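You operate a simulated robot arm through the tools that you are given. There is no shell and no other tool.

The job below is to be done with a simulated two-armed robot. You get a single attempt, and the scene is never put back.

JOB
Inch number five's bottom roll till the knob's white mark points up, ready for keying.
Fine: first lift the top roll clear, to 3.2 mm on both counters: clamp lever free, then locked; clutch stays in, isolator locked.

Only the result counts: the job must be done as asked and must still hold three seconds after the hand-in. Knocking over, shifting, dropping, spilling or breaking anything else fails it.

ROBOT AND FRAMES
Two 7-joint arms with two-finger parallel grippers on one trunk that stands fixed in place. Base frame: the origin is at the foot of the trunk, x ahead of it, y to its left, z up. Lengths are in m, angles in rad, forces in N, time in s.
The left shoulder is at [0.05, 0.158, 1.226], the right one opposite. With the tool pointing down near the work surface each hand reaches from about 0.1 to 0.66 m from the base axis, measured 20 degrees to its own side. Payload 3.91 kg a hand.
The tool frame of a hand sits at the grasp point between the pads (the TCP): z along the fingers, y along the line on which they close. The tips reach 0.03 m beyond it. The gripper opens to 0.11 m. The fingers are 0.02 m wide and 0.01 m thick; the gripper's body (0.048 by 0.112 m) begins 0.055 m behind the TCP.
Orientation is told as [roll, pitch, yaw] about the base's x, y, z axes, in that order, counted from this pose: with the fingers straight down and closing along the base's y, the tool's x points along the base's -x, its y along +y and its z along -z.

CONTROLS
- The arms move only by the tool play_rows. It takes "left_commands", "right_commands" or both (then of equal length, played together; a hand with none holds still); each is a list of rows, each a list of 6 numbers: the shift along the tool's x, y, z in cm, then the turn, a rotation vector about the tool's x, y, z in rad. In form: [[dx, dy, dz, rx, ry, rz], ...]. A call has 1 to 20 rows; each row shifts and turns the commanded pose from where the row before left it, along the tool's axes as they then stand. "left_fingers" and "right_fingers" are, for a hand that has rows, the opening, from 0 (shut) to 1 (fully open), set as the call begins (left out, the last holds). A row lasts 0.2 s, in which the tool goes at most 0.05 m and 0.15 rad; a call with a longer step from one row to the next is refused whole, and so is a gripper value outside its range. A pose out of reach is approached as far as the arm can. The call stops where the force on the tool passes 40 N (or 10 N more than at its start, if that is more) or the arm is blocked; 0.2 s more then pass. The fingers move at their own pace (about 0.153 m/s each) and stop on an object; they squeeze with about 43 N. The grip force told is the motor's: it shows also when the fingers shut on nothing. Time passes only in rows, and 0.2 s behind the last, so rows that do not move let the fingers close. The reply holds the time, the measured pose of the TCP, the force on the tool along the base axes, the opening and the grip force, in the units named above and with some noise, with the torque about the TCP (base axes, N m) and any sound that the robot's microphone picked up.
- Cameras (640 x 400 px; columns grow to the right, rows downward): "scene" is now at [0.1217, -0.0549, 1.4016]; the picture's right is [-0.51, -0.86, 0.00], its down [-0.14, 0.08, -0.99] and it looks along [0.85, -0.50, -0.16] (base axes); focal length 214 px, centre (320, 200). "left" rides on the left gripper at [0.072, -0.017, -0.103] in its tool frame; the picture's right is [0.23, 0.97, 0.00], its down [-0.76, 0.18, -0.62] and it looks along [-0.61, 0.14, 0.78] (tool axes); focal length 222 px, centre (320, 200). "right" rides on the right gripper at [0.072, 0.017, -0.103] in its tool frame; the picture's right is [-0.23, 0.97, 0.00], its down [-0.76, -0.18, -0.62] and it looks along [-0.61, -0.14, 0.78] (tool axes); focal length 222 px, centre (320, 200). There is no depth. A picture from a camera that has moved, and an enlarged one, comes with that camera's place and axes in the base frame and with its lens. The place of the scene camera against the robot may be out by one fixed shift of up to 0.012 m in any direction.
- get_image(camera): a new picture of that camera. The clock stands still meanwhile.
- move_column(by): slides the trunk up (or, below 0, down) by that many m; the arms and the scene camera ride with it, the base frame stays. It gives what a move gives, with no picture.
- turn_head(pan, tilt): turns the head with the scene camera to pan (to the left, within 1.396 rad either way) and tilt (down, from -0.506 to 1.204), counted from straight ahead of the robot. It gives what a move gives.
- close_up(camera, box): a new picture of the part [left, top, right, bottom] of that camera's present view, enlarged. The clock stands still meanwhile.
- finish_job(): hands the job in; it is judged then, once.

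Nothing tells you positions but the pictures and the camera data. Unless the task says otherwise, let go and move clear before handing in.

The tools are called after "Call:" as name(argument=value, ...) on one line, values as JSON. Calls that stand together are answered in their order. play_rows: Moves the arms, as the interface text tells. Its arguments: {"type":"object","properties":{"left_commands":{"type":"array"},"left_fingers":{"type":"number"},"right_commands":{"type":"array"},"right_fingers":{"type":"number"}},"required":[]} The other tools are called the same way: move_column (by) moves the trunk up or down; turn_head (pan, tilt) turns the head that bears the scene camera; get_image (camera) takes a picture; close_up (camera, box) takes an enlarged picture of a part of a camera's view; finish_job () hands the job in.

At the start:

```text
time: 0.0
left_tool_pos: [0.276, -0.0391, 1.3925]
left_tcp_rot: [0.001, 0.0, 0.0]
left_ft_force: [0.3, -0.3, -0.4]
left_ft_torque: [0.01, 0.01, 0.01]
left_finger_gap: 0.11
left_grasp_force: 0.2
right_tool_pos: [0.2202, -0.2614, 1.4197]
right_tcp_rot: [0.001, 0.0, 0.0]
right_ft_force: [0.3, 0.3, -0.8]
right_ft_torque: [-0.03, 0.01, 0.0]
right_finger_gap: 0.1101
right_grasp_force: 0.0
trunk travel left (down, up): [-0.468, 0.014]
head pan, tilt (commanded): [-0.531, 0.161]
```

scene: 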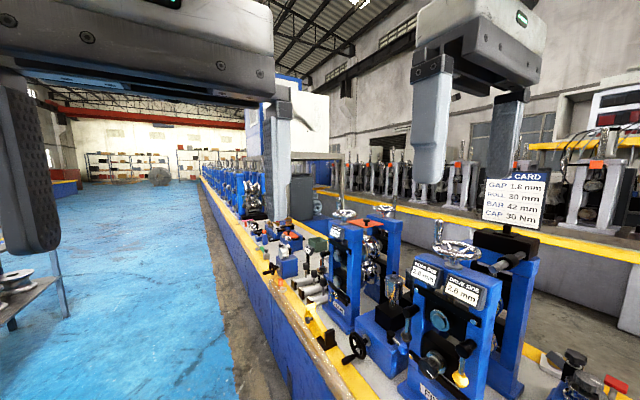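
right: 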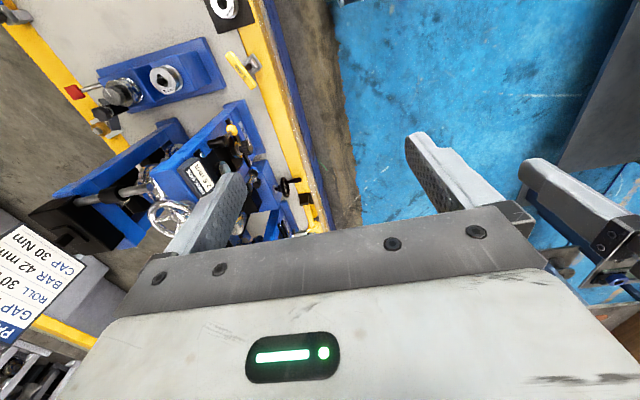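
left: 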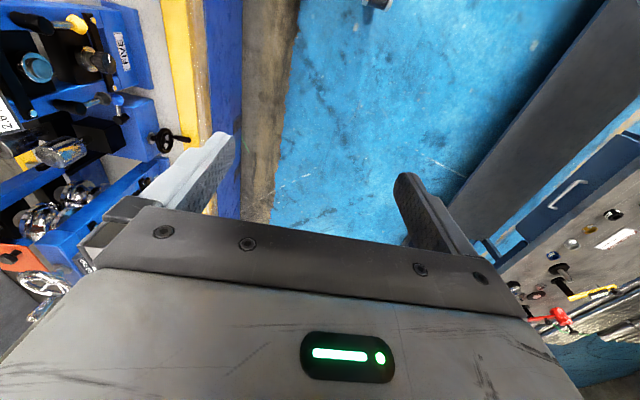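

I see a roll-forming line on my right, with a blue stand carrying two counters (2.6 mm each) and a handwheel on top. I'll start by enlarging the view to read labels and find the controls.

Call:
close_up(camera="scene", box=[380, 200, 560, 400])

Call:
close_up(camera="scene", box=[240, 180, 420, 400])

Call:
close_up(camera="right", box=[60, 20, 340, 260])

Call:
close_up(camera="left", box=[0, 0, 240, 300])

```text
2.00 times, centred on (470, 300) of scene
camera zoom: at [0.1217, -0.0549, 1.4016], right [-0.51, -0.86, 0.0], down [-0.14, 0.08, -0.99], along [0.85, -0.5, -0.16], focal length 429 px, centre (20, 0)
```

zoom: 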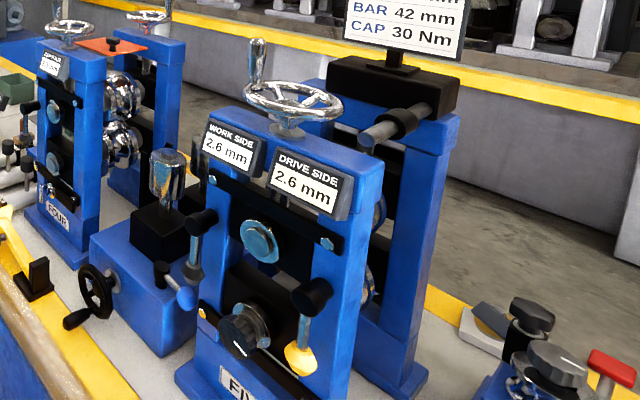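

```text
1.82 times, centred on (330, 290) of scene
camera zoom: at [0.1217, -0.0549, 1.4016], right [-0.51, -0.86, 0.0], down [-0.14, 0.08, -0.99], along [0.85, -0.5, -0.16], focal length 390 px, centre (302, 36)
```

zoom: 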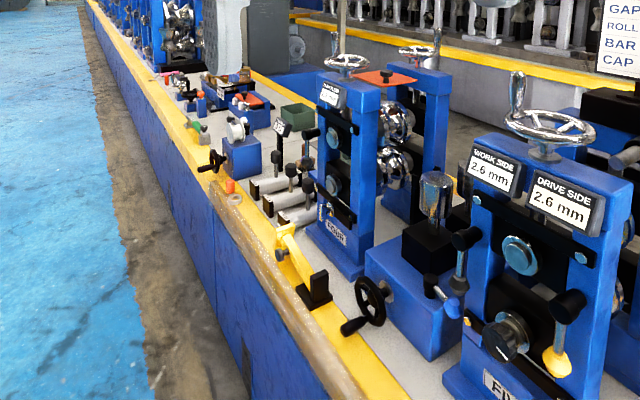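

```text
1.67 times, centred on (200, 140) of right
camera zoom: at [0.1473, -0.2453, 1.5242], right [0.23, 0.97, 0.0], down [0.76, -0.18, 0.62], along [0.61, -0.14, -0.78], focal length 370 px, centre (520, 300)
```

zoom: 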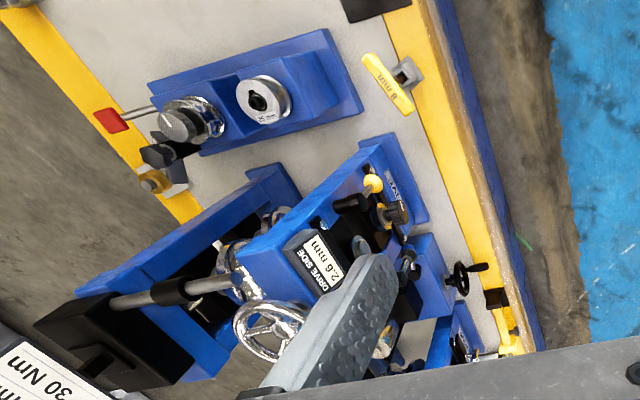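

```text
1.33 times, centred on (120, 150) of left
camera zoom: at [0.2048, -0.0563, 1.4958], right [-0.23, 0.97, 0.0], down [0.76, 0.18, 0.62], along [0.61, 0.14, -0.78], focal length 296 px, centre (587, 267)
```

zoom: 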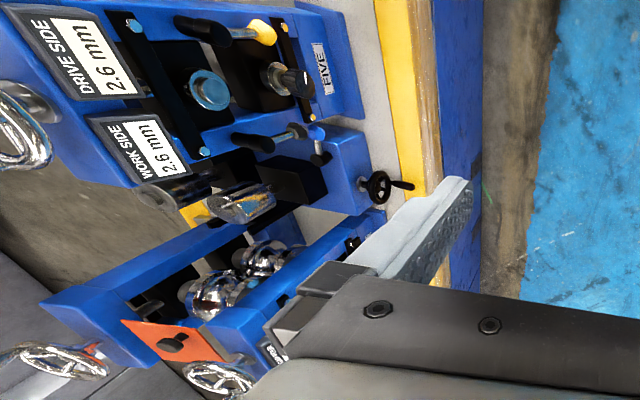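

Station FIVE stands to my front right, with two counters at 2.6 mm, a top handwheel, a yellow-ended lever, a blue-ended lever and a bottom knob. I'll turn the head to centre on it and look closer.

Call:
turn_head(pan=-0.75, tilt=0.55)

Call:
get_image(camera="scene")

```text
time: 0.9
left_tool_pos: [0.2781, -0.0401, 1.3893]
left_tcp_rot: [0.004, 0.0, 0.014]
left_ft_force: [21.9, -36.5, -19.0]
left_ft_torque: [4.61, 0.79, 3.64]
left_finger_gap: 0.1099
left_grasp_force: 0.1
right_tool_pos: [0.2213, -0.2604, 1.4218]
right_tcp_rot: [0.0, -0.001, 0.0]
right_ft_force: [-0.1, 0.4, 0.7]
right_ft_torque: [-0.02, -0.01, -0.05]
right_finger_gap: 0.1099
right_grasp_force: 0.0
trunk travel left (down, up): [-0.468, 0.014]
head pan, tilt (commanded): [-0.75, 0.55]
```

```text
taken
camera scene: at [0.1132, -0.0657, 1.3768], right [-0.63, -0.78, 0.0], down [-0.32, 0.26, -0.91], along [0.71, -0.57, -0.41], focal length 214 px, centre (320, 200)
```

scene: 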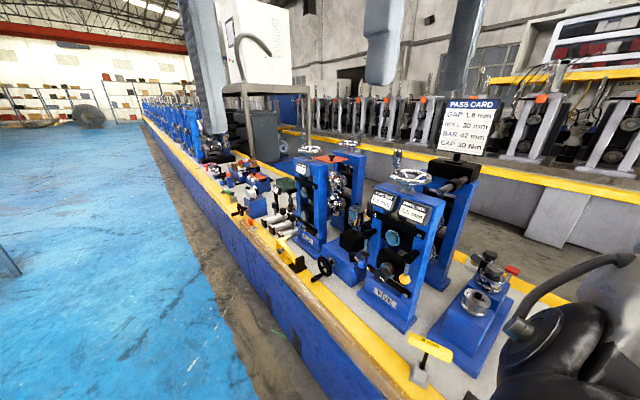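

Turning the head seems to have pressed it against the left arm (force showing on the left tool). I'll move the left hand gently away to the left, out of the head's way.

Call:
play_rows(left_commands=[[0, 2, 0, 0, 0, 0], [0, 3, 0, 0, 0, 0], [0, 4, 0, 0, 0, 0], [0, 4, 0, 0, 0, 0], [0, 4, 0, 0, 0, 0], [0, 4, 0, 0, 0, 0], [0, 3, 0, 0, 0, 0]])

Call:
get_image(camera="scene")

```text
time: 1.2
left_tool_pos: [0.282, -0.0381, 1.3862]
left_tcp_rot: [0.005, -0.004, 0.037]
left_ft_force: [15.6, -33.5, -13.3]
left_ft_torque: [4.48, 0.78, 2.97]
left_finger_gap: 0.11
left_grasp_force: 0.1
right_tool_pos: [0.2207, -0.2604, 1.4201]
right_tcp_rot: [0.001, 0.001, 0.0]
right_ft_force: [-0.2, 0.2, 1.3]
right_ft_torque: [0.01, 0.01, -0.02]
right_finger_gap: 0.1099
right_grasp_force: 0.1
trunk travel left (down, up): [-0.468, 0.014]
head pan, tilt (commanded): [-0.75, 0.55]
stopped in row 1 (left hand): the force on the tool passed its limit at 66 N (the readings are from after the stop); the commanded pose is now the measured one
```

```text
taken
camera scene: at [0.1138, -0.0653, 1.3746], right [-0.63, -0.78, 0.0], down [-0.34, 0.27, -0.9], along [0.7, -0.56, -0.44], focal length 214 px, centre (320, 200)
```

scene: 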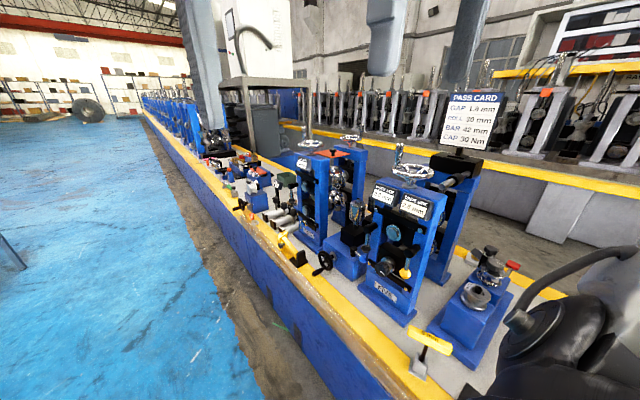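

The head and the left hand are still pressing on each other. I'll return the head to its first pose, then move the left hand away.

Call:
turn_head(pan=-0.531, tilt=0.161)

```text
time: 2.0
left_tool_pos: [0.2795, -0.0359, 1.3912]
left_tcp_rot: [-0.001, -0.003, 0.025]
left_ft_force: [-0.4, -0.2, 0.3]
left_ft_torque: [0.03, -0.02, 0.06]
left_finger_gap: 0.1102
left_grasp_force: 0.0
right_tool_pos: [0.2215, -0.2596, 1.4213]
right_tcp_rot: [0.0, 0.0, -0.001]
right_ft_force: [-0.4, 0.7, -0.2]
right_ft_torque: [0.0, 0.0, 0.01]
right_finger_gap: 0.11
right_grasp_force: 0.1
trunk travel left (down, up): [-0.468, 0.014]
head pan, tilt (commanded): [-0.531, 0.161]
```

Contact is gone. Now the left hand goes forward, clear of the head, and then left.

Call:
play_rows(left_commands=[[-3, 0, 0, 0, 0, 0], [-4, 0, 0, 0, 0, 0], [-4, 0, 0, 0, 0, 0], [0, 4, 0, 0, 0, 0], [0, 4, 0, 0, 0, 0], [0, 4, 0, 0, 0, 0], [0, 4, 0, 0, 0, 0], [0, 4, 0, 0, 0, 0], [0, 4, 0, 0, 0, 0], [0, 4, 0, 0, 0, 0]])

Call:
turn_head(pan=-0.7, tilt=0.5)

Call:
get_image(camera="scene")

```text
time: 4.2
left_tool_pos: [0.3806, 0.2474, 1.3916]
left_tcp_rot: [-0.002, -0.003, 0.023]
left_ft_force: [1.3, 0.4, 0.4]
left_ft_torque: [-0.01, 0.0, 0.02]
left_finger_gap: 0.1103
left_grasp_force: 0.1
right_tool_pos: [0.2194, -0.2613, 1.4206]
right_tcp_rot: [0.001, 0.0, 0.0]
right_ft_force: [-0.1, 0.2, -0.9]
right_ft_torque: [0.0, -0.01, -0.01]
right_finger_gap: 0.1098
right_grasp_force: 0.1
trunk travel left (down, up): [-0.468, 0.014]
head pan, tilt (commanded): [-0.531, 0.161]
```

```text
time: 5.0
left_tool_pos: [0.3817, 0.246, 1.3923]
left_tcp_rot: [0.0, -0.004, 0.026]
left_ft_force: [0.6, -0.1, 0.0]
left_ft_torque: [0.02, -0.01, 0.02]
left_finger_gap: 0.1104
left_grasp_force: 0.1
right_tool_pos: [0.2213, -0.2609, 1.4204]
right_tcp_rot: [0.0, 0.001, 0.001]
right_ft_force: [0.3, -0.5, -0.5]
right_ft_torque: [-0.05, -0.02, 0.0]
right_finger_gap: 0.1101
right_grasp_force: 0.0
trunk travel left (down, up): [-0.468, 0.014]
head pan, tilt (commanded): [-0.7, 0.499]
```

```text
taken
camera scene: at [0.1112, -0.0663, 1.3703], right [-0.64, -0.76, 0.0], down [-0.37, 0.31, -0.88], along [0.67, -0.57, -0.48], focal length 214 px, centre (320, 200)
```

scene: 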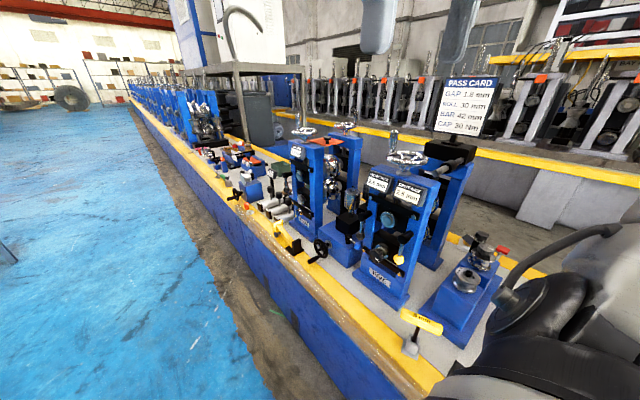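

The head now moves freely. Let me zoom in on station five piece by piece.

Call:
close_up(camera="scene", box=[340, 120, 500, 220])

Call:
close_up(camera="scene", box=[340, 200, 450, 310])

Call:
close_up(camera="scene", box=[260, 110, 380, 270])

Call:
close_up(camera="scene", box=[380, 220, 560, 380])

Call:
close_up(camera="scene", box=[160, 120, 340, 260])

```text
4.00 times, centred on (420, 170) of scene
camera zoom: at [0.1112, -0.0663, 1.3703], right [-0.64, -0.76, 0.0], down [-0.37, 0.31, -0.88], along [0.67, -0.57, -0.48], focal length 858 px, centre (-80, 320)
```

zoom: 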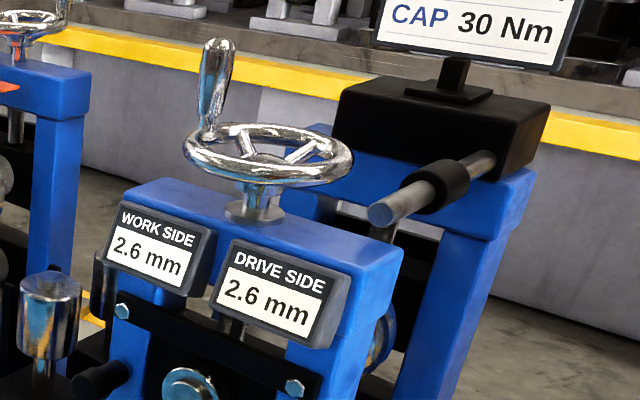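

```text
3.64 times, centred on (395, 255) of scene
camera zoom: at [0.1112, -0.0663, 1.3703], right [-0.64, -0.76, 0.0], down [-0.37, 0.31, -0.88], along [0.67, -0.57, -0.48], focal length 780 px, centre (47, 0)
```

zoom: 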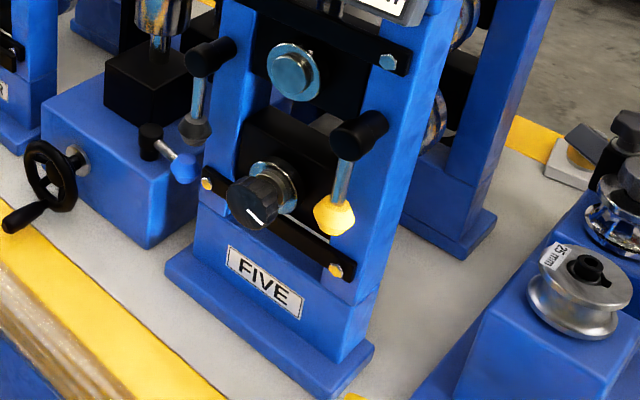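

```text
2.50 times, centred on (320, 190) of scene
camera zoom: at [0.1112, -0.0663, 1.3703], right [-0.64, -0.76, 0.0], down [-0.37, 0.31, -0.88], along [0.67, -0.57, -0.48], focal length 536 px, centre (320, 225)
```

zoom: 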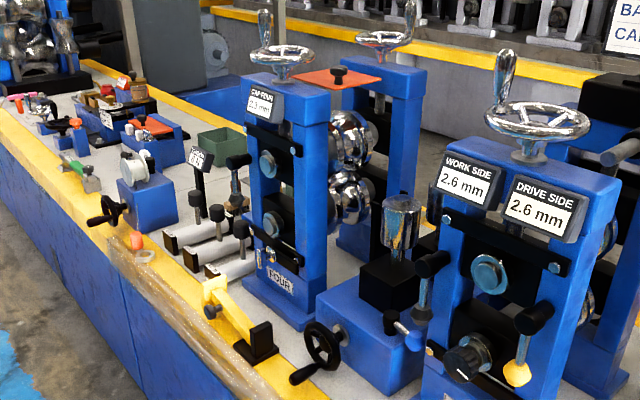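

```text
2.50 times, centred on (470, 300) of scene
camera zoom: at [0.1112, -0.0663, 1.3703], right [-0.64, -0.76, 0.0], down [-0.37, 0.31, -0.88], along [0.67, -0.57, -0.48], focal length 536 px, centre (-55, -50)
```

zoom: 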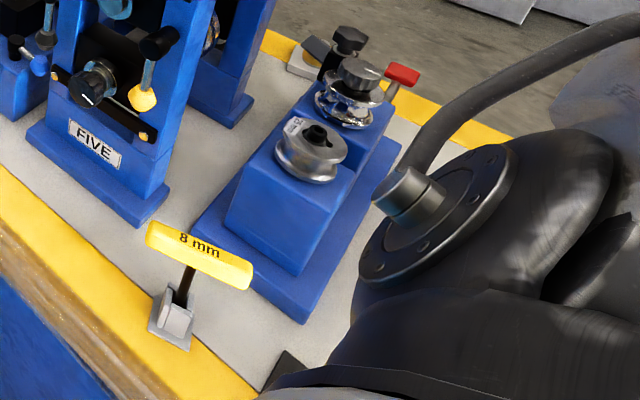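

```text
2.86 times, centred on (250, 190) of scene
camera zoom: at [0.1112, -0.0663, 1.3703], right [-0.64, -0.76, 0.0], down [-0.37, 0.31, -0.88], along [0.67, -0.57, -0.48], focal length 613 px, centre (520, 229)
```

zoom: 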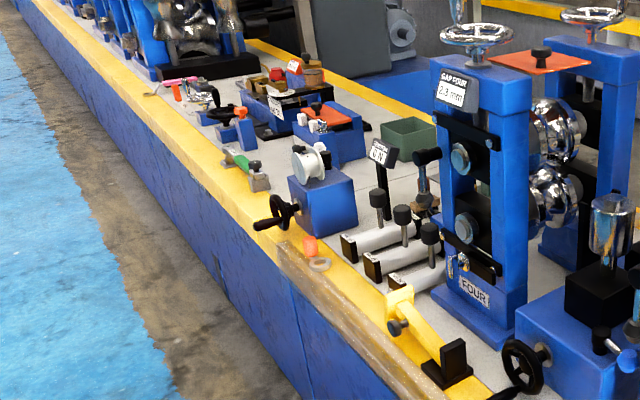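

The stands face my right-hand side (+y), running along x; I take five's knob at about (0.42, -0.61, 0.81) and its handwheel at about (0.42, -0.665, 1.155). I'll read the pass card, then lower the right hand and turn it horizontal to view the front of the stand closely.

Call:
close_up(camera="scene", box=[420, 65, 510, 145])

Call:
play_rows(right_commands=[[0, 0, 3, 0, 0, 0], [0, 0, 4, 0, 0, 0], [0, 0, 4, 0, 0, 0], [0, 0, 4, 0, 0, 0], [0, 0, 4, 0, 0, 0], [0, 0, 4, 0, 0, 0], [0, 0, 4, 0, 0, 0], [0, 0, 4, 0, 0, 0]])

Call:
get_image(camera="right")

Call:
get_image(camera="scene")

```text
5.00 times, centred on (465, 105) of scene
camera zoom: at [0.1112, -0.0663, 1.3703], right [-0.64, -0.76, 0.0], down [-0.37, 0.31, -0.88], along [0.67, -0.57, -0.48], focal length 1072 px, centre (-405, 675)
```

zoom: 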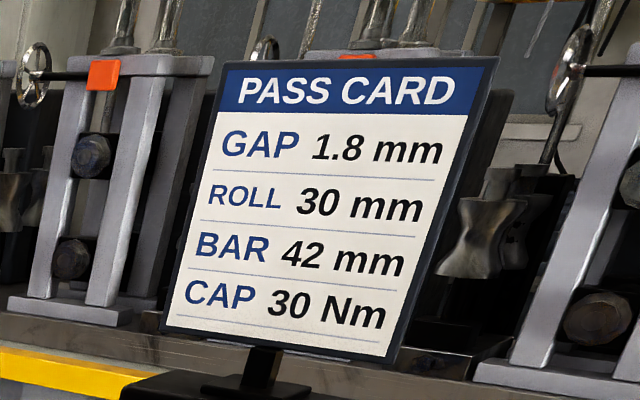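

```text
time: 6.8
left_tool_pos: [0.3813, 0.2459, 1.3918]
left_tcp_rot: [0.002, -0.002, 0.026]
left_ft_force: [-0.8, -0.2, -0.6]
left_ft_torque: [0.03, -0.02, -0.02]
left_finger_gap: 0.1103
left_grasp_force: 0.0
right_tool_pos: [0.2468, -0.2695, 1.122]
right_tcp_rot: [0.001, 0.003, 0.001]
right_ft_force: [0.1, -0.9, 0.3]
right_ft_torque: [-0.03, 0.01, 0.0]
right_finger_gap: 0.1099
right_grasp_force: 0.1
right hand out of reach, approached as far as the arm can: row 7, 8
trunk travel left (down, up): [-0.468, 0.014]
head pan, tilt (commanded): [-0.7, 0.499]
```

```text
taken
camera right: at [0.1737, -0.2537, 1.2265], right [0.23, 0.97, 0.0], down [0.76, -0.18, 0.62], along [0.61, -0.14, -0.78], focal length 222 px, centre (320, 200)
```

right: 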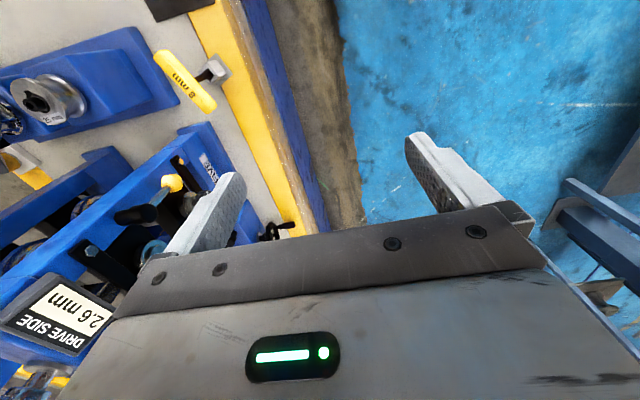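

```text
taken
camera scene: at [0.1117, -0.0668, 1.3701], right [-0.64, -0.76, 0.0], down [-0.37, 0.31, -0.88], along [0.67, -0.57, -0.48], focal length 214 px, centre (320, 200)
```

scene: 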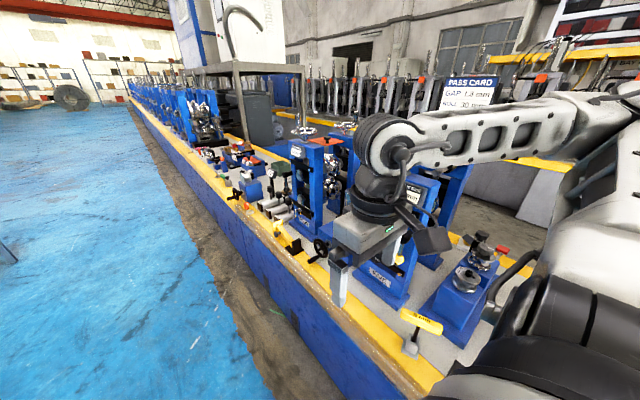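

The right hand is lower now, in front of stand five. Next I turn it so the fingers point toward the stand (-y), to view its front.

Call:
play_rows(right_commands=[[0, 0, 0, 0.14, 0, 0], [0, 0, 0, 0.14, 0, 0], [0, 0, 0, 0.14, 0, 0], [0, 0, 0, 0.14, 0, 0], [0, 0, 0, 0.14, 0, 0], [0, 0, 0, 0.14, 0, 0]])

Call:
get_image(camera="right")

Call:
get_image(camera="scene")

```text
time: 8.2
left_tool_pos: [0.3811, 0.2472, 1.3916]
left_tcp_rot: [0.0, -0.003, 0.025]
left_ft_force: [-0.4, 0.0, -0.1]
left_ft_torque: [0.02, 0.01, 0.02]
left_finger_gap: 0.11
left_grasp_force: 0.2
right_tool_pos: [0.2529, -0.268, 1.1267]
right_tcp_rot: [-0.841, 0.0, -0.001]
right_ft_force: [0.1, -0.1, 0.2]
right_ft_torque: [-0.03, 0.04, -0.04]
right_finger_gap: 0.1099
right_grasp_force: 0.1
right hand out of reach, approached as far as the arm can: row 1, 2
trunk travel left (down, up): [-0.468, 0.014]
head pan, tilt (commanded): [-0.7, 0.499]
```

```text
taken
camera right: at [0.1805, -0.1807, 1.1836], right [0.23, 0.65, -0.73], down [0.76, 0.35, 0.55], along [0.61, -0.68, -0.41], focal length 222 px, centre (320, 200)
```

right: 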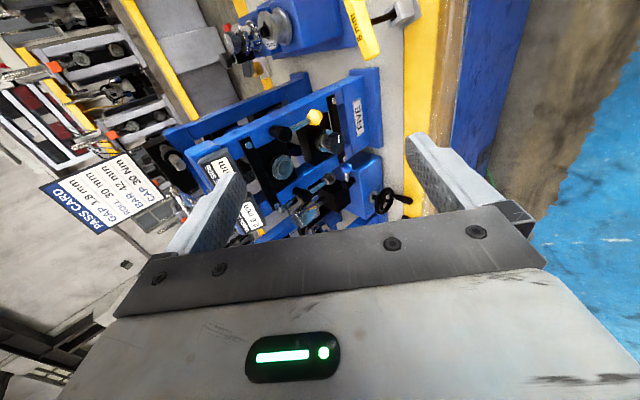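

```text
taken
camera scene: at [0.1118, -0.0664, 1.3701], right [-0.64, -0.76, 0.0], down [-0.37, 0.31, -0.88], along [0.67, -0.57, -0.48], focal length 214 px, centre (320, 200)
```

scene: 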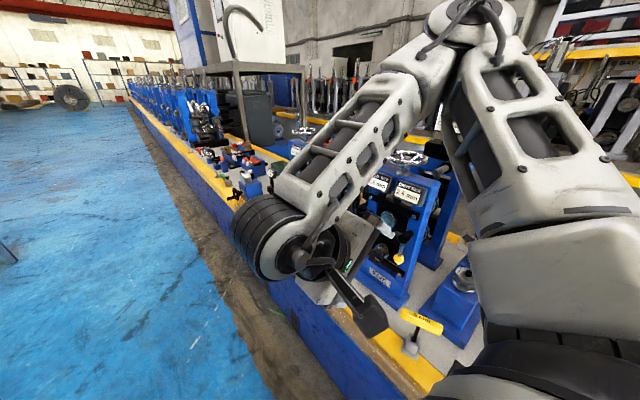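

The fingers are half turned now. I'll look closer at stand five from here.

Call:
close_up(camera="right", box=[230, 60, 410, 240])

```text
2.22 times, centred on (320, 150) of right
camera zoom: at [0.1805, -0.1807, 1.1836], right [0.23, 0.65, -0.73], down [0.76, 0.35, 0.55], along [0.61, -0.68, -0.41], focal length 494 px, centre (320, 311)
```

zoom: 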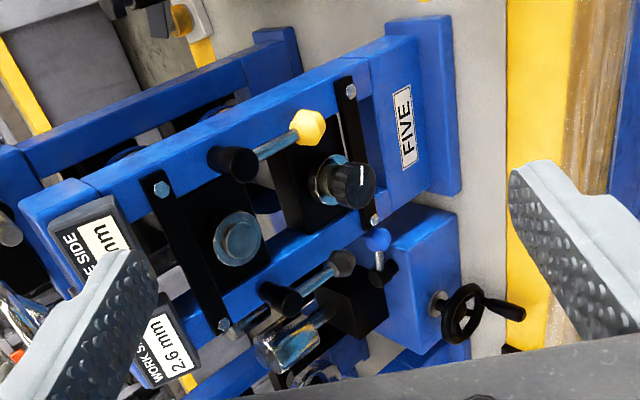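

I can see two levers on stand five's front (yellow knob on the drive side, dark knob on the work side), and a blue one on the box next to it. I'll finish turning the hand and move in to see whether they carry labels.

Call:
play_rows(right_commands=[[0, 0, 0, 0.14, 0, 0], [0, 0, 0, 0.14, 0, 0], [0, 0, 0, 0.14, 0, 0], [0, 0, 0, 0.14, 0, 0], [0, 0, 0, 0.14, 0, 0], [0, 0, 0, 0.03, 0, 0], [0, 3, 0, 0, 0, 0], [0, 3, 0, 0, 0, 0], [0, 3, 0, 0, 0, 0]])

Call:
get_image(camera="right")

Call:
get_image(camera="scene")

```text
time: 10.2
left_tool_pos: [0.3821, 0.2448, 1.3912]
left_tcp_rot: [0.0, -0.005, 0.025]
left_ft_force: [-0.5, 0.1, 0.3]
left_ft_torque: [0.01, 0.0, -0.01]
left_finger_gap: 0.1099
left_grasp_force: 0.1
right_tool_pos: [0.2592, -0.4694, 1.0384]
right_tcp_rot: [-1.568, 0.0, -0.002]
right_ft_force: [0.2, 0.1, 0.2]
right_ft_torque: [0.03, 0.01, -0.02]
right_finger_gap: 0.1099
right_grasp_force: 0.1
right hand out of reach, approached as far as the arm can: row 1, 2, 3, 4, 5, 6, 8, 9
trunk travel left (down, up): [-0.468, 0.014]
head pan, tilt (commanded): [-0.7, 0.499]
```

```text
taken
camera right: at [0.1862, -0.367, 1.0229], right [0.23, 0.0, -0.97], down [0.76, 0.62, 0.18], along [0.61, -0.78, 0.14], focal length 222 px, centre (320, 200)
```

right: 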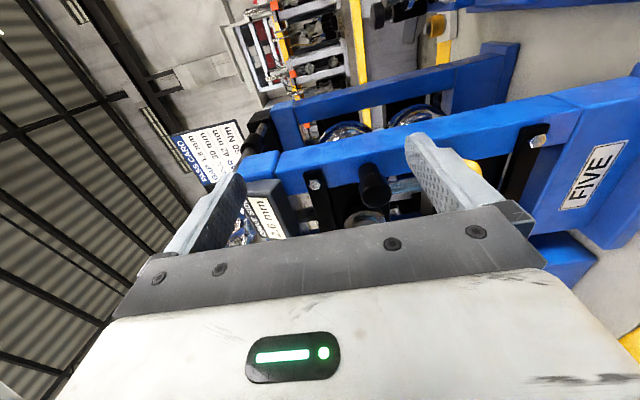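

```text
taken
camera scene: at [0.1114, -0.0666, 1.3702], right [-0.64, -0.76, 0.0], down [-0.37, 0.31, -0.88], along [0.67, -0.57, -0.48], focal length 214 px, centre (320, 200)
```

scene: 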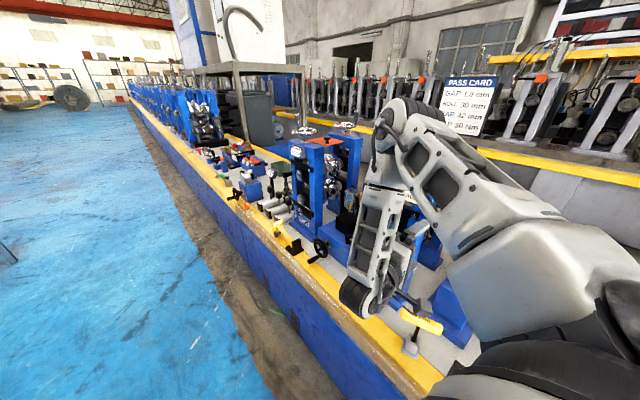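

The hand is now level and close to the stand, with nothing touched. Let me enlarge the area around the levers and the cross-shaft.

Call:
close_up(camera="right", box=[220, 80, 420, 240])

Call:
close_up(camera="scene", box=[330, 80, 460, 220])

```text
2.50 times, centred on (320, 160) of right
camera zoom: at [0.1862, -0.367, 1.0229], right [0.23, 0.0, -0.97], down [0.76, 0.62, 0.18], along [0.61, -0.78, 0.14], focal length 555 px, centre (320, 300)
```

zoom: 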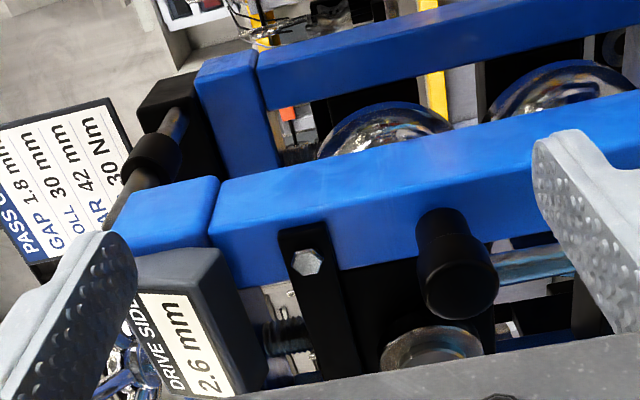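

```text
2.86 times, centred on (395, 150) of scene
camera zoom: at [0.1114, -0.0666, 1.3702], right [-0.64, -0.76, 0.0], down [-0.37, 0.31, -0.88], along [0.67, -0.57, -0.48], focal length 613 px, centre (106, 343)
```

zoom: 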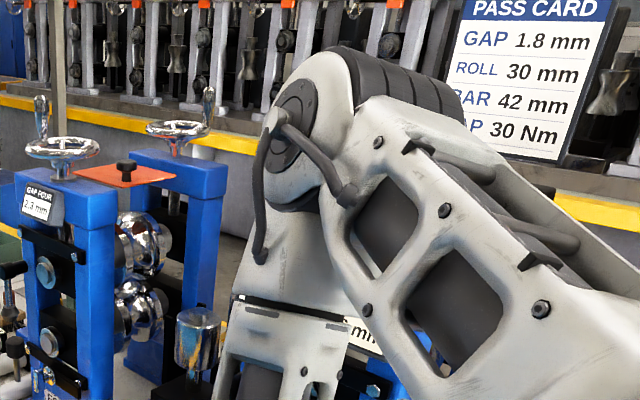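

I need to find where the isolator and any written hints are. I'll look around with the head: first to the left, then ahead.

Call:
turn_head(pan=0.6, tilt=0.5)

Call:
get_image(camera="scene")

Call:
get_image(camera="left")

```text
time: 11.7
left_tool_pos: [0.3812, 0.2456, 1.392]
left_tcp_rot: [0.0, -0.003, 0.024]
left_ft_force: [-0.2, 0.4, 0.9]
left_ft_torque: [0.02, 0.01, 0.0]
left_finger_gap: 0.1103
left_grasp_force: 0.1
right_tool_pos: [0.2576, -0.4694, 1.0379]
right_tcp_rot: [-1.568, -0.001, -0.004]
right_ft_force: [-0.9, -0.7, -0.1]
right_ft_torque: [0.01, 0.0, -0.02]
right_finger_gap: 0.1099
right_grasp_force: 0.0
trunk travel left (down, up): [-0.468, 0.014]
head pan, tilt (commanded): [0.6, 0.499]
```

```text
taken
camera scene: at [0.1168, 0.0435, 1.3702], right [0.56, -0.83, 0.0], down [-0.4, -0.27, -0.88], along [0.72, 0.5, -0.48], focal length 214 px, centre (320, 200)
```

scene: 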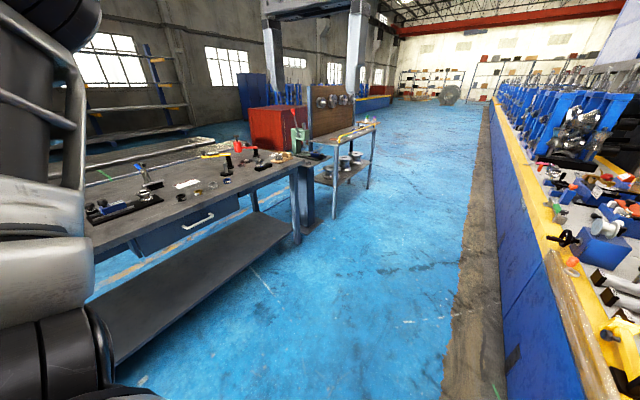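

```text
taken
camera left: at [0.3094, 0.2271, 1.4949], right [-0.25, 0.97, 0.0], down [0.75, 0.2, 0.63], along [0.61, 0.16, -0.78], focal length 222 px, centre (320, 200)
```

left: 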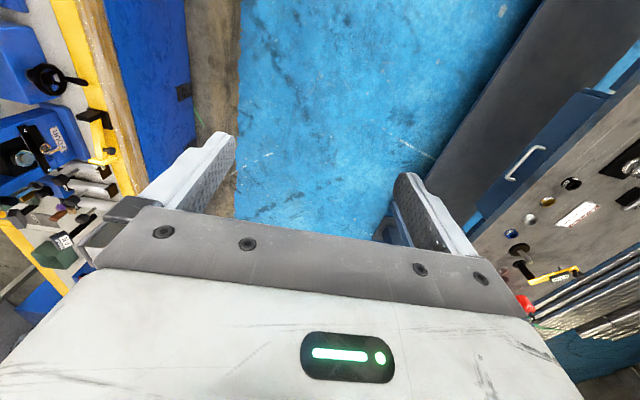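

That is only a tool bench. I'll look further right along the line for the isolator and clutch.

Call:
turn_head(pan=-1.1, tilt=0.6)

Call:
get_image(camera="scene")

Call:
turn_head(pan=-0.35, tilt=0.5)

Call:
get_image(camera="scene")

Call:
close_up(camera="scene", box=[380, 90, 560, 300])

```text
time: 13.4
left_tool_pos: [0.3811, 0.2477, 1.3918]
left_tcp_rot: [0.0, -0.002, 0.026]
left_ft_force: [0.5, 0.1, 0.3]
left_ft_torque: [0.03, 0.0, 0.06]
left_finger_gap: 0.1102
left_grasp_force: 0.0
right_tool_pos: [0.2597, -0.468, 1.0388]
right_tcp_rot: [-1.568, 0.0, -0.002]
right_ft_force: [0.1, -0.5, -0.1]
right_ft_torque: [0.0, -0.05, 0.06]
right_finger_gap: 0.1101
right_grasp_force: 0.0
trunk travel left (down, up): [-0.468, 0.014]
head pan, tilt (commanded): [-1.1, 0.6]
```

```text
taken
camera scene: at [0.0819, -0.0866, 1.3611], right [-0.89, -0.45, 0.0], down [-0.26, 0.5, -0.83], along [0.37, -0.74, -0.56], focal length 214 px, centre (320, 200)
```

scene: 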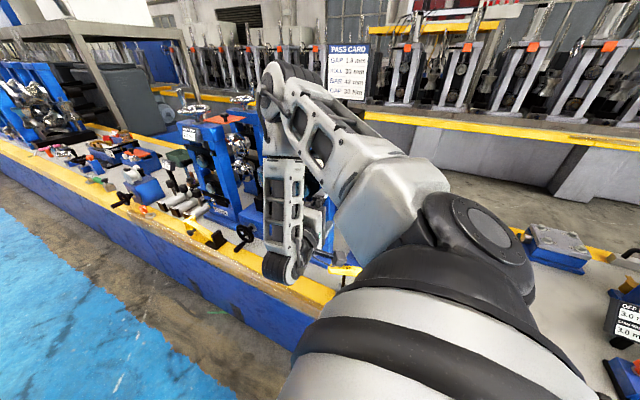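

```text
time: 14.6
left_tool_pos: [0.3799, 0.2479, 1.3914]
left_tcp_rot: [0.001, -0.003, 0.025]
left_ft_force: [-0.3, 0.9, -0.5]
left_ft_torque: [0.01, 0.01, -0.01]
left_finger_gap: 0.11
left_grasp_force: 0.1
right_tool_pos: [0.2584, -0.4689, 1.0388]
right_tcp_rot: [-1.567, -0.001, -0.002]
right_ft_force: [0.1, 0.8, -0.3]
right_ft_torque: [0.01, 0.0, -0.03]
right_finger_gap: 0.11
right_grasp_force: 0.0
trunk travel left (down, up): [-0.468, 0.014]
head pan, tilt (commanded): [-0.351, 0.499]
```

```text
taken
camera scene: at [0.1271, -0.0392, 1.3702], right [-0.34, -0.94, 0.0], down [-0.45, 0.17, -0.88], along [0.82, -0.3, -0.48], focal length 214 px, centre (320, 200)
```

scene: 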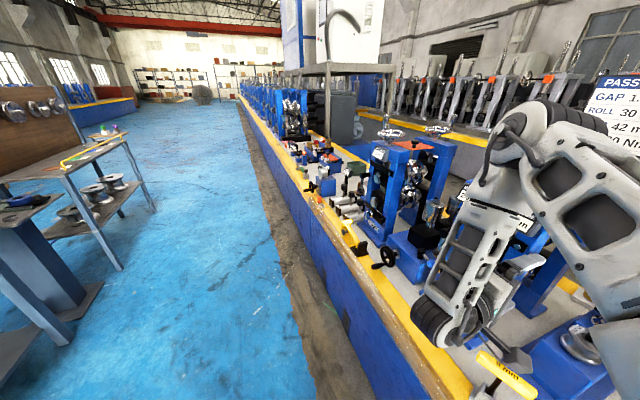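

```text
1.90 times, centred on (470, 195) of scene
camera zoom: at [0.1271, -0.0392, 1.3702], right [-0.34, -0.94, 0.0], down [-0.45, 0.17, -0.88], along [0.82, -0.3, -0.48], focal length 408 px, centre (34, 210)
```

zoom: 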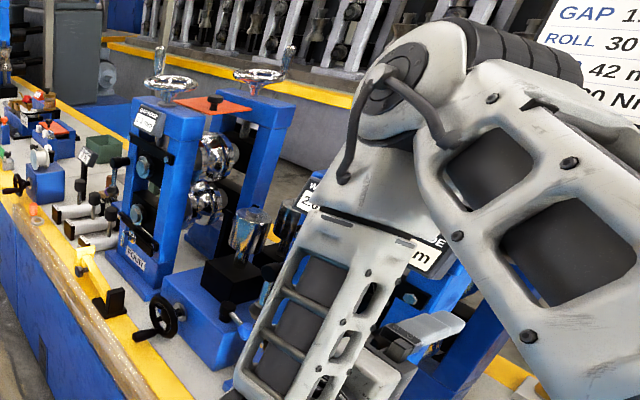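

There's another unit with labels at the far right of the bench. I'll pan to the limit and read it.

Call:
turn_head(pan=-1.39, tilt=0.75)

Call:
get_image(camera="scene")

Call:
close_up(camera="scene", box=[480, 160, 640, 340])

```text
time: 15.8
left_tool_pos: [0.3813, 0.246, 1.3912]
left_tcp_rot: [-0.002, -0.003, 0.025]
left_ft_force: [0.5, -0.4, 0.0]
left_ft_torque: [0.01, 0.0, 0.04]
left_finger_gap: 0.1099
left_grasp_force: 0.0
right_tool_pos: [0.2585, -0.469, 1.0394]
right_tcp_rot: [-1.567, 0.0, 0.0]
right_ft_force: [0.8, 0.4, -0.9]
right_ft_torque: [0.0, -0.03, 0.01]
right_finger_gap: 0.1098
right_grasp_force: 0.0
trunk travel left (down, up): [-0.468, 0.014]
head pan, tilt (commanded): [-1.389, 0.75]
```

```text
taken
camera scene: at [0.0567, -0.0893, 1.3482], right [-0.98, -0.18, 0.0], down [-0.12, 0.67, -0.73], along [0.13, -0.72, -0.68], focal length 214 px, centre (320, 200)
```

scene: 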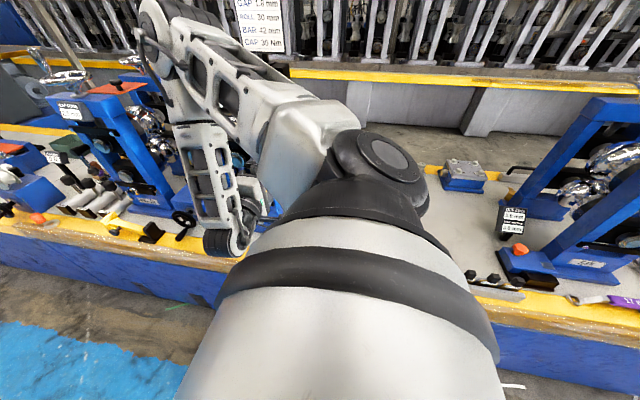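

```text
2.22 times, centred on (560, 250) of scene
camera zoom: at [0.0567, -0.0893, 1.3482], right [-0.98, -0.18, 0.0], down [-0.12, 0.67, -0.73], along [0.13, -0.72, -0.68], focal length 477 px, centre (-213, 89)
```

zoom: 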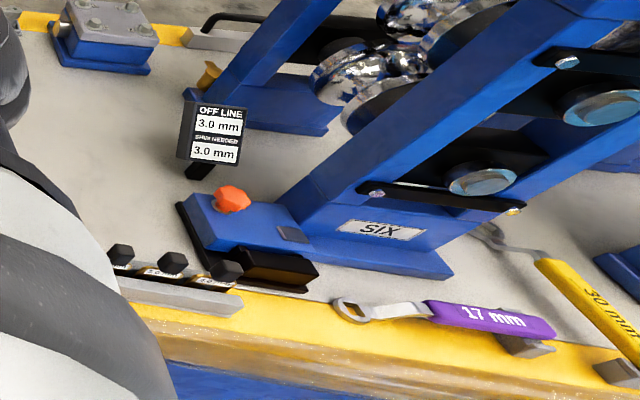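

The far unit is station SIX, off line and not part of this. From two wrist views the yellow lever's hub is at about (0.32, -0.54, 1.00); now I lower the right hand to see the levers and knob between the fingers.

Call:
play_rows(right_commands=[[0, 2.5, -1, 0, 0, 0], [0, 2.5, -1, 0, 0, 0], [0, 2.5, -1, 0, 0, 0], [0, 2.5, -1, 0, 0, 0]])

Call:
get_image(camera="right")

Call:
turn_head(pan=-0.6, tilt=0.55)

Call:
get_image(camera="scene")

```text
time: 16.8
left_tool_pos: [0.3817, 0.2455, 1.3915]
left_tcp_rot: [0.001, -0.004, 0.026]
left_ft_force: [-0.3, 0.1, 1.0]
left_ft_torque: [-0.01, 0.01, -0.04]
left_finger_gap: 0.11
left_grasp_force: 0.1
right_tool_pos: [0.26, -0.4685, 1.0398]
right_tcp_rot: [-1.569, 0.0, 0.0]
right_ft_force: [-0.9, -0.4, -0.3]
right_ft_torque: [-0.02, 0.04, 0.0]
right_finger_gap: 0.1101
right_grasp_force: 0.0
right hand out of reach, approached as far as the arm can: row 1, 2, 3, 4
trunk travel left (down, up): [-0.468, 0.014]
head pan, tilt (commanded): [-1.389, 0.75]
```

```text
taken
camera right: at [0.187, -0.3667, 1.0234], right [0.23, 0.0, -0.97], down [0.76, 0.62, 0.18], along [0.61, -0.78, 0.14], focal length 222 px, centre (320, 200)
```

right: 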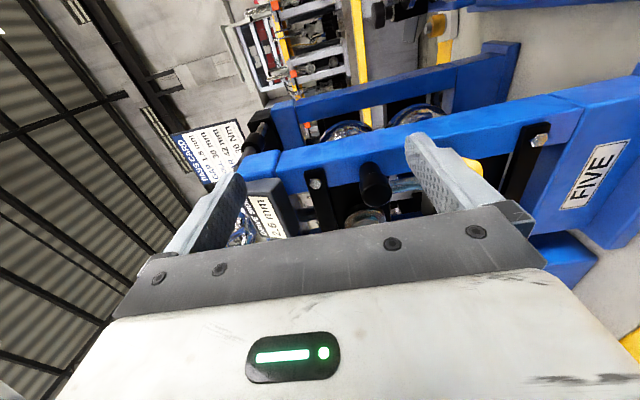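

```text
time: 18.0
left_tool_pos: [0.3806, 0.2472, 1.3919]
left_tcp_rot: [0.0, -0.005, 0.029]
left_ft_force: [-1.0, -0.2, -0.6]
left_ft_torque: [0.01, -0.01, 0.0]
left_finger_gap: 0.1104
left_grasp_force: 0.0
right_tool_pos: [0.2594, -0.4683, 1.04]
right_tcp_rot: [-1.569, 0.0, -0.001]
right_ft_force: [-0.9, -1.3, -1.0]
right_ft_torque: [0.02, 0.0, -0.01]
right_finger_gap: 0.1099
right_grasp_force: 0.1
trunk travel left (down, up): [-0.468, 0.014]
head pan, tilt (commanded): [-0.6, 0.55]
```

```text
taken
camera scene: at [0.1157, -0.0587, 1.3656], right [-0.57, -0.82, 0.0], down [-0.43, 0.3, -0.85], along [0.7, -0.48, -0.52], focal length 214 px, centre (320, 200)
```

scene: 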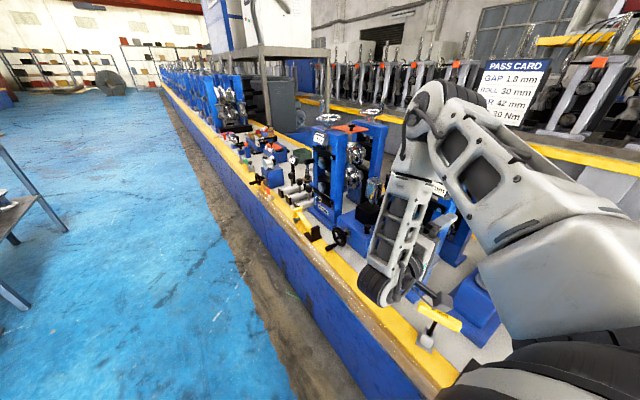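

The commanded pose is ahead of what the arm can reach (too near the body), so the hand stayed put. I'll command the hand back outward toward the stand so it becomes reachable again, watching for the real position.

Call:
play_rows(right_commands=[[0, 0, 4, 0, 0, 0], [0, 0, 4, 0, 0, 0], [0, 0, 4, 0, 0, 0]])

```text
time: 18.8
left_tool_pos: [0.3799, 0.2467, 1.3925]
left_tcp_rot: [0.0, -0.004, 0.027]
left_ft_force: [0.6, -0.6, -0.1]
left_ft_torque: [-0.01, 0.01, -0.01]
left_finger_gap: 0.11
left_grasp_force: 0.0
right_tool_pos: [0.2603, -0.5898, 1.039]
right_tcp_rot: [-1.57, 0.0, 0.0]
right_ft_force: [0.0, -1.1, 0.0]
right_ft_torque: [-0.03, -0.03, 0.01]
right_finger_gap: 0.1103
right_grasp_force: 0.1
trunk travel left (down, up): [-0.468, 0.014]
head pan, tilt (commanded): [-0.6, 0.55]
```

The hand followed from its measured pose, so it is now at y = -0.59, beside the stand, without contact. I'll look before moving again.

Call:
get_image(camera="right")

Call:
get_image(camera="scene")

```text
taken
camera right: at [0.1868, -0.4873, 1.0235], right [0.23, 0.0, -0.97], down [0.76, 0.62, 0.18], along [0.61, -0.78, 0.14], focal length 222 px, centre (320, 200)
```

right: 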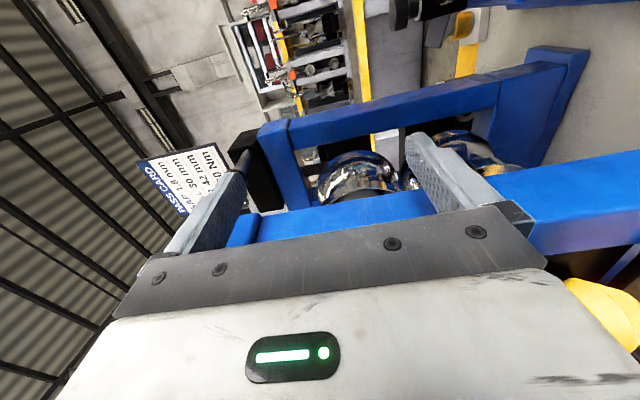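

```text
taken
camera scene: at [0.1157, -0.0589, 1.3656], right [-0.57, -0.82, 0.0], down [-0.43, 0.3, -0.85], along [0.7, -0.48, -0.52], focal length 214 px, centre (320, 200)
```

scene: 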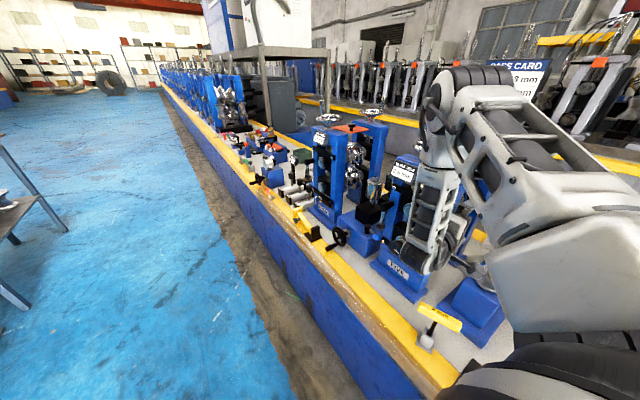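

The path is clear. I'll move down and back so the levers and knob come into the view between the fingers.

Call:
play_rows(right_commands=[[0, 2.5, -2, 0, 0, 0], [0, 2.5, -2, 0, 0, 0], [0, 2.5, -2, 0, 0, 0], [0, 2.5, -2, 0, 0, 0]])

Call:
get_image(camera="right")

```text
time: 19.8
left_tool_pos: [0.3809, 0.2456, 1.3919]
left_tcp_rot: [0.0, -0.004, 0.026]
left_ft_force: [-0.7, -0.1, -0.2]
left_ft_torque: [-0.01, 0.01, -0.01]
left_finger_gap: 0.1101
left_grasp_force: 0.2
right_tool_pos: [0.2521, -0.5508, 1.0094]
right_tcp_rot: [-1.566, 0.0, 0.001]
right_ft_force: [-0.6, -0.8, -0.9]
right_ft_torque: [0.01, -0.01, 0.0]
right_finger_gap: 0.1098
right_grasp_force: 0.1
right hand out of reach, approached as far as the arm can: row 2, 3, 4
trunk travel left (down, up): [-0.468, 0.014]
head pan, tilt (commanded): [-0.6, 0.55]
```

```text
taken
camera right: at [0.1795, -0.4478, 0.9937], right [0.23, 0.0, -0.97], down [0.76, 0.62, 0.18], along [0.61, -0.78, 0.14], focal length 222 px, centre (320, 200)
```

right: 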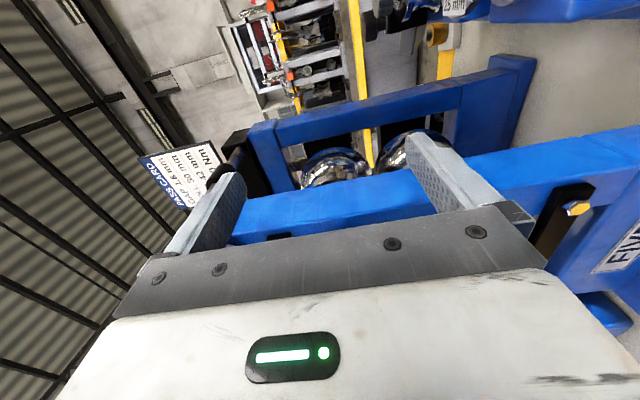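

In this arm posture the hand cannot go lower by itself, so I'll lower the trunk in steps and watch; the hand rides down with it.

Call:
move_column(by=-0.06)

Call:
get_image(camera="right")

Call:
get_image(camera="scene")

```text
time: 20.8
left_tool_pos: [0.381, 0.2457, 1.3314]
left_tcp_rot: [0.001, -0.004, 0.027]
left_ft_force: [0.3, 0.2, 0.4]
left_ft_torque: [0.02, 0.01, -0.01]
left_finger_gap: 0.1097
left_grasp_force: 0.1
right_tool_pos: [0.2528, -0.5495, 0.9496]
right_tcp_rot: [-1.567, -0.001, 0.0]
right_ft_force: [0.3, -0.1, -0.5]
right_ft_torque: [-0.03, 0.02, 0.03]
right_finger_gap: 0.1099
right_grasp_force: 0.1
trunk travel left (down, up): [-0.408, 0.074]
head pan, tilt (commanded): [-0.6, 0.55]
```

```text
taken
camera right: at [0.1796, -0.4477, 0.9337], right [0.23, 0.0, -0.97], down [0.76, 0.62, 0.18], along [0.61, -0.78, 0.14], focal length 222 px, centre (320, 200)
```

right: 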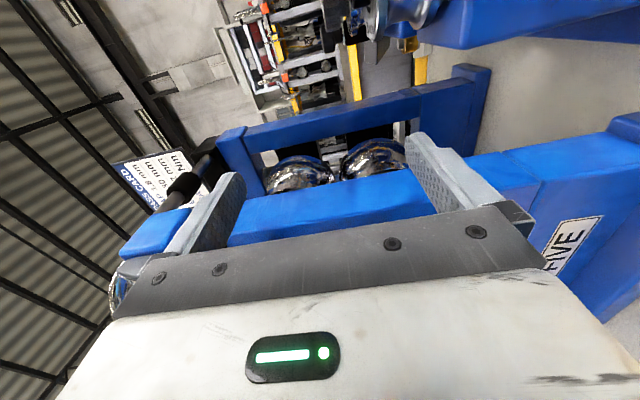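

```text
taken
camera scene: at [0.1156, -0.0585, 1.3056], right [-0.57, -0.82, 0.0], down [-0.43, 0.3, -0.85], along [0.7, -0.48, -0.52], focal length 214 px, centre (320, 200)
```

scene: 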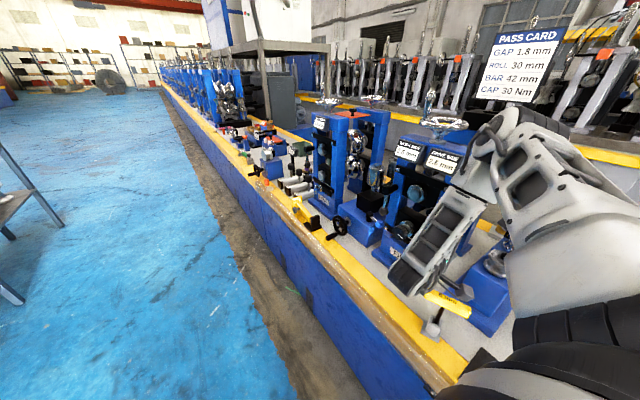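

The hand came down with the trunk and the view is better. Now I'll back the hand off from the stand to see its front between the fingers.

Call:
play_rows(right_commands=[[0, 0, -2.5, 0, 0, 0], [0, 0, -2.5, 0, 0, 0], [0, 0, -2.5, 0, 0, 0], [0, 0, -2.5, 0, 0, 0]])

Call:
get_image(camera="right")

Call:
close_up(camera="scene", box=[360, 80, 500, 290])

```text
time: 21.8
left_tool_pos: [0.3804, 0.2479, 1.332]
left_tcp_rot: [0.0, -0.003, 0.026]
left_ft_force: [1.3, 0.4, 0.2]
left_ft_torque: [0.01, 0.0, -0.02]
left_finger_gap: 0.1102
left_grasp_force: 0.1
right_tool_pos: [0.2495, -0.4605, 0.9835]
right_tcp_rot: [-1.567, 0.001, -0.003]
right_ft_force: [0.1, -1.0, -0.3]
right_ft_torque: [0.0, 0.02, 0.07]
right_finger_gap: 0.11
right_grasp_force: 0.1
right hand out of reach, approached as far as the arm can: row 1, 2, 3, 4
trunk travel left (down, up): [-0.408, 0.074]
head pan, tilt (commanded): [-0.6, 0.55]
```

```text
taken
camera right: at [0.1776, -0.3585, 0.968], right [0.23, 0.0, -0.97], down [0.76, 0.62, 0.18], along [0.61, -0.78, 0.14], focal length 222 px, centre (320, 200)
```

right: 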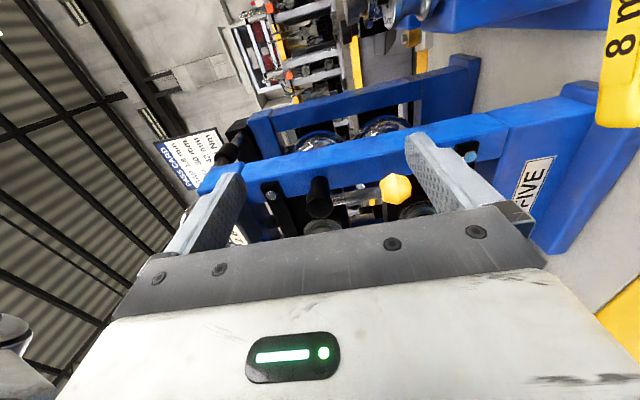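

```text
1.90 times, centred on (430, 185) of scene
camera zoom: at [0.1159, -0.0583, 1.3056], right [-0.57, -0.82, 0.0], down [-0.43, 0.29, -0.85], along [0.7, -0.48, -0.52], focal length 408 px, centre (110, 229)
```

zoom: 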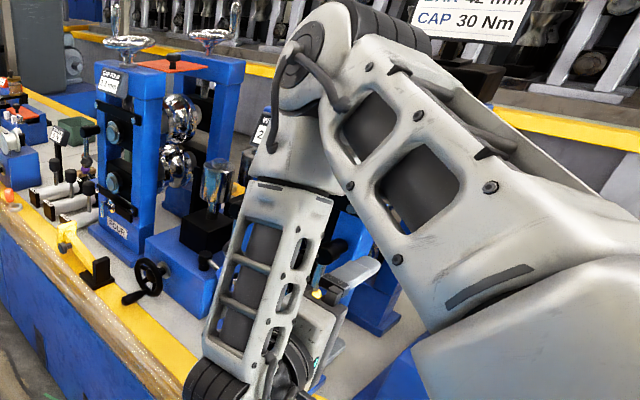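

The yellow lever now shows between the fingers. I'll enlarge it.

Call:
close_up(camera="right", box=[230, 110, 430, 240])

```text
3.08 times, centred on (330, 175) of right
camera zoom: at [0.1776, -0.3585, 0.968], right [0.23, 0.0, -0.97], down [0.76, 0.62, 0.18], along [0.61, -0.78, 0.14], focal length 684 px, centre (289, 277)
```

zoom: 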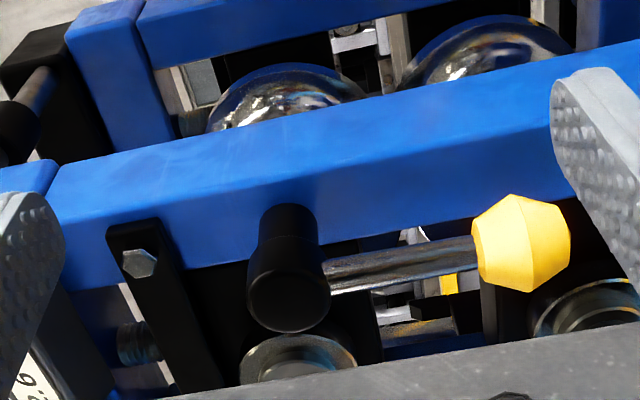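

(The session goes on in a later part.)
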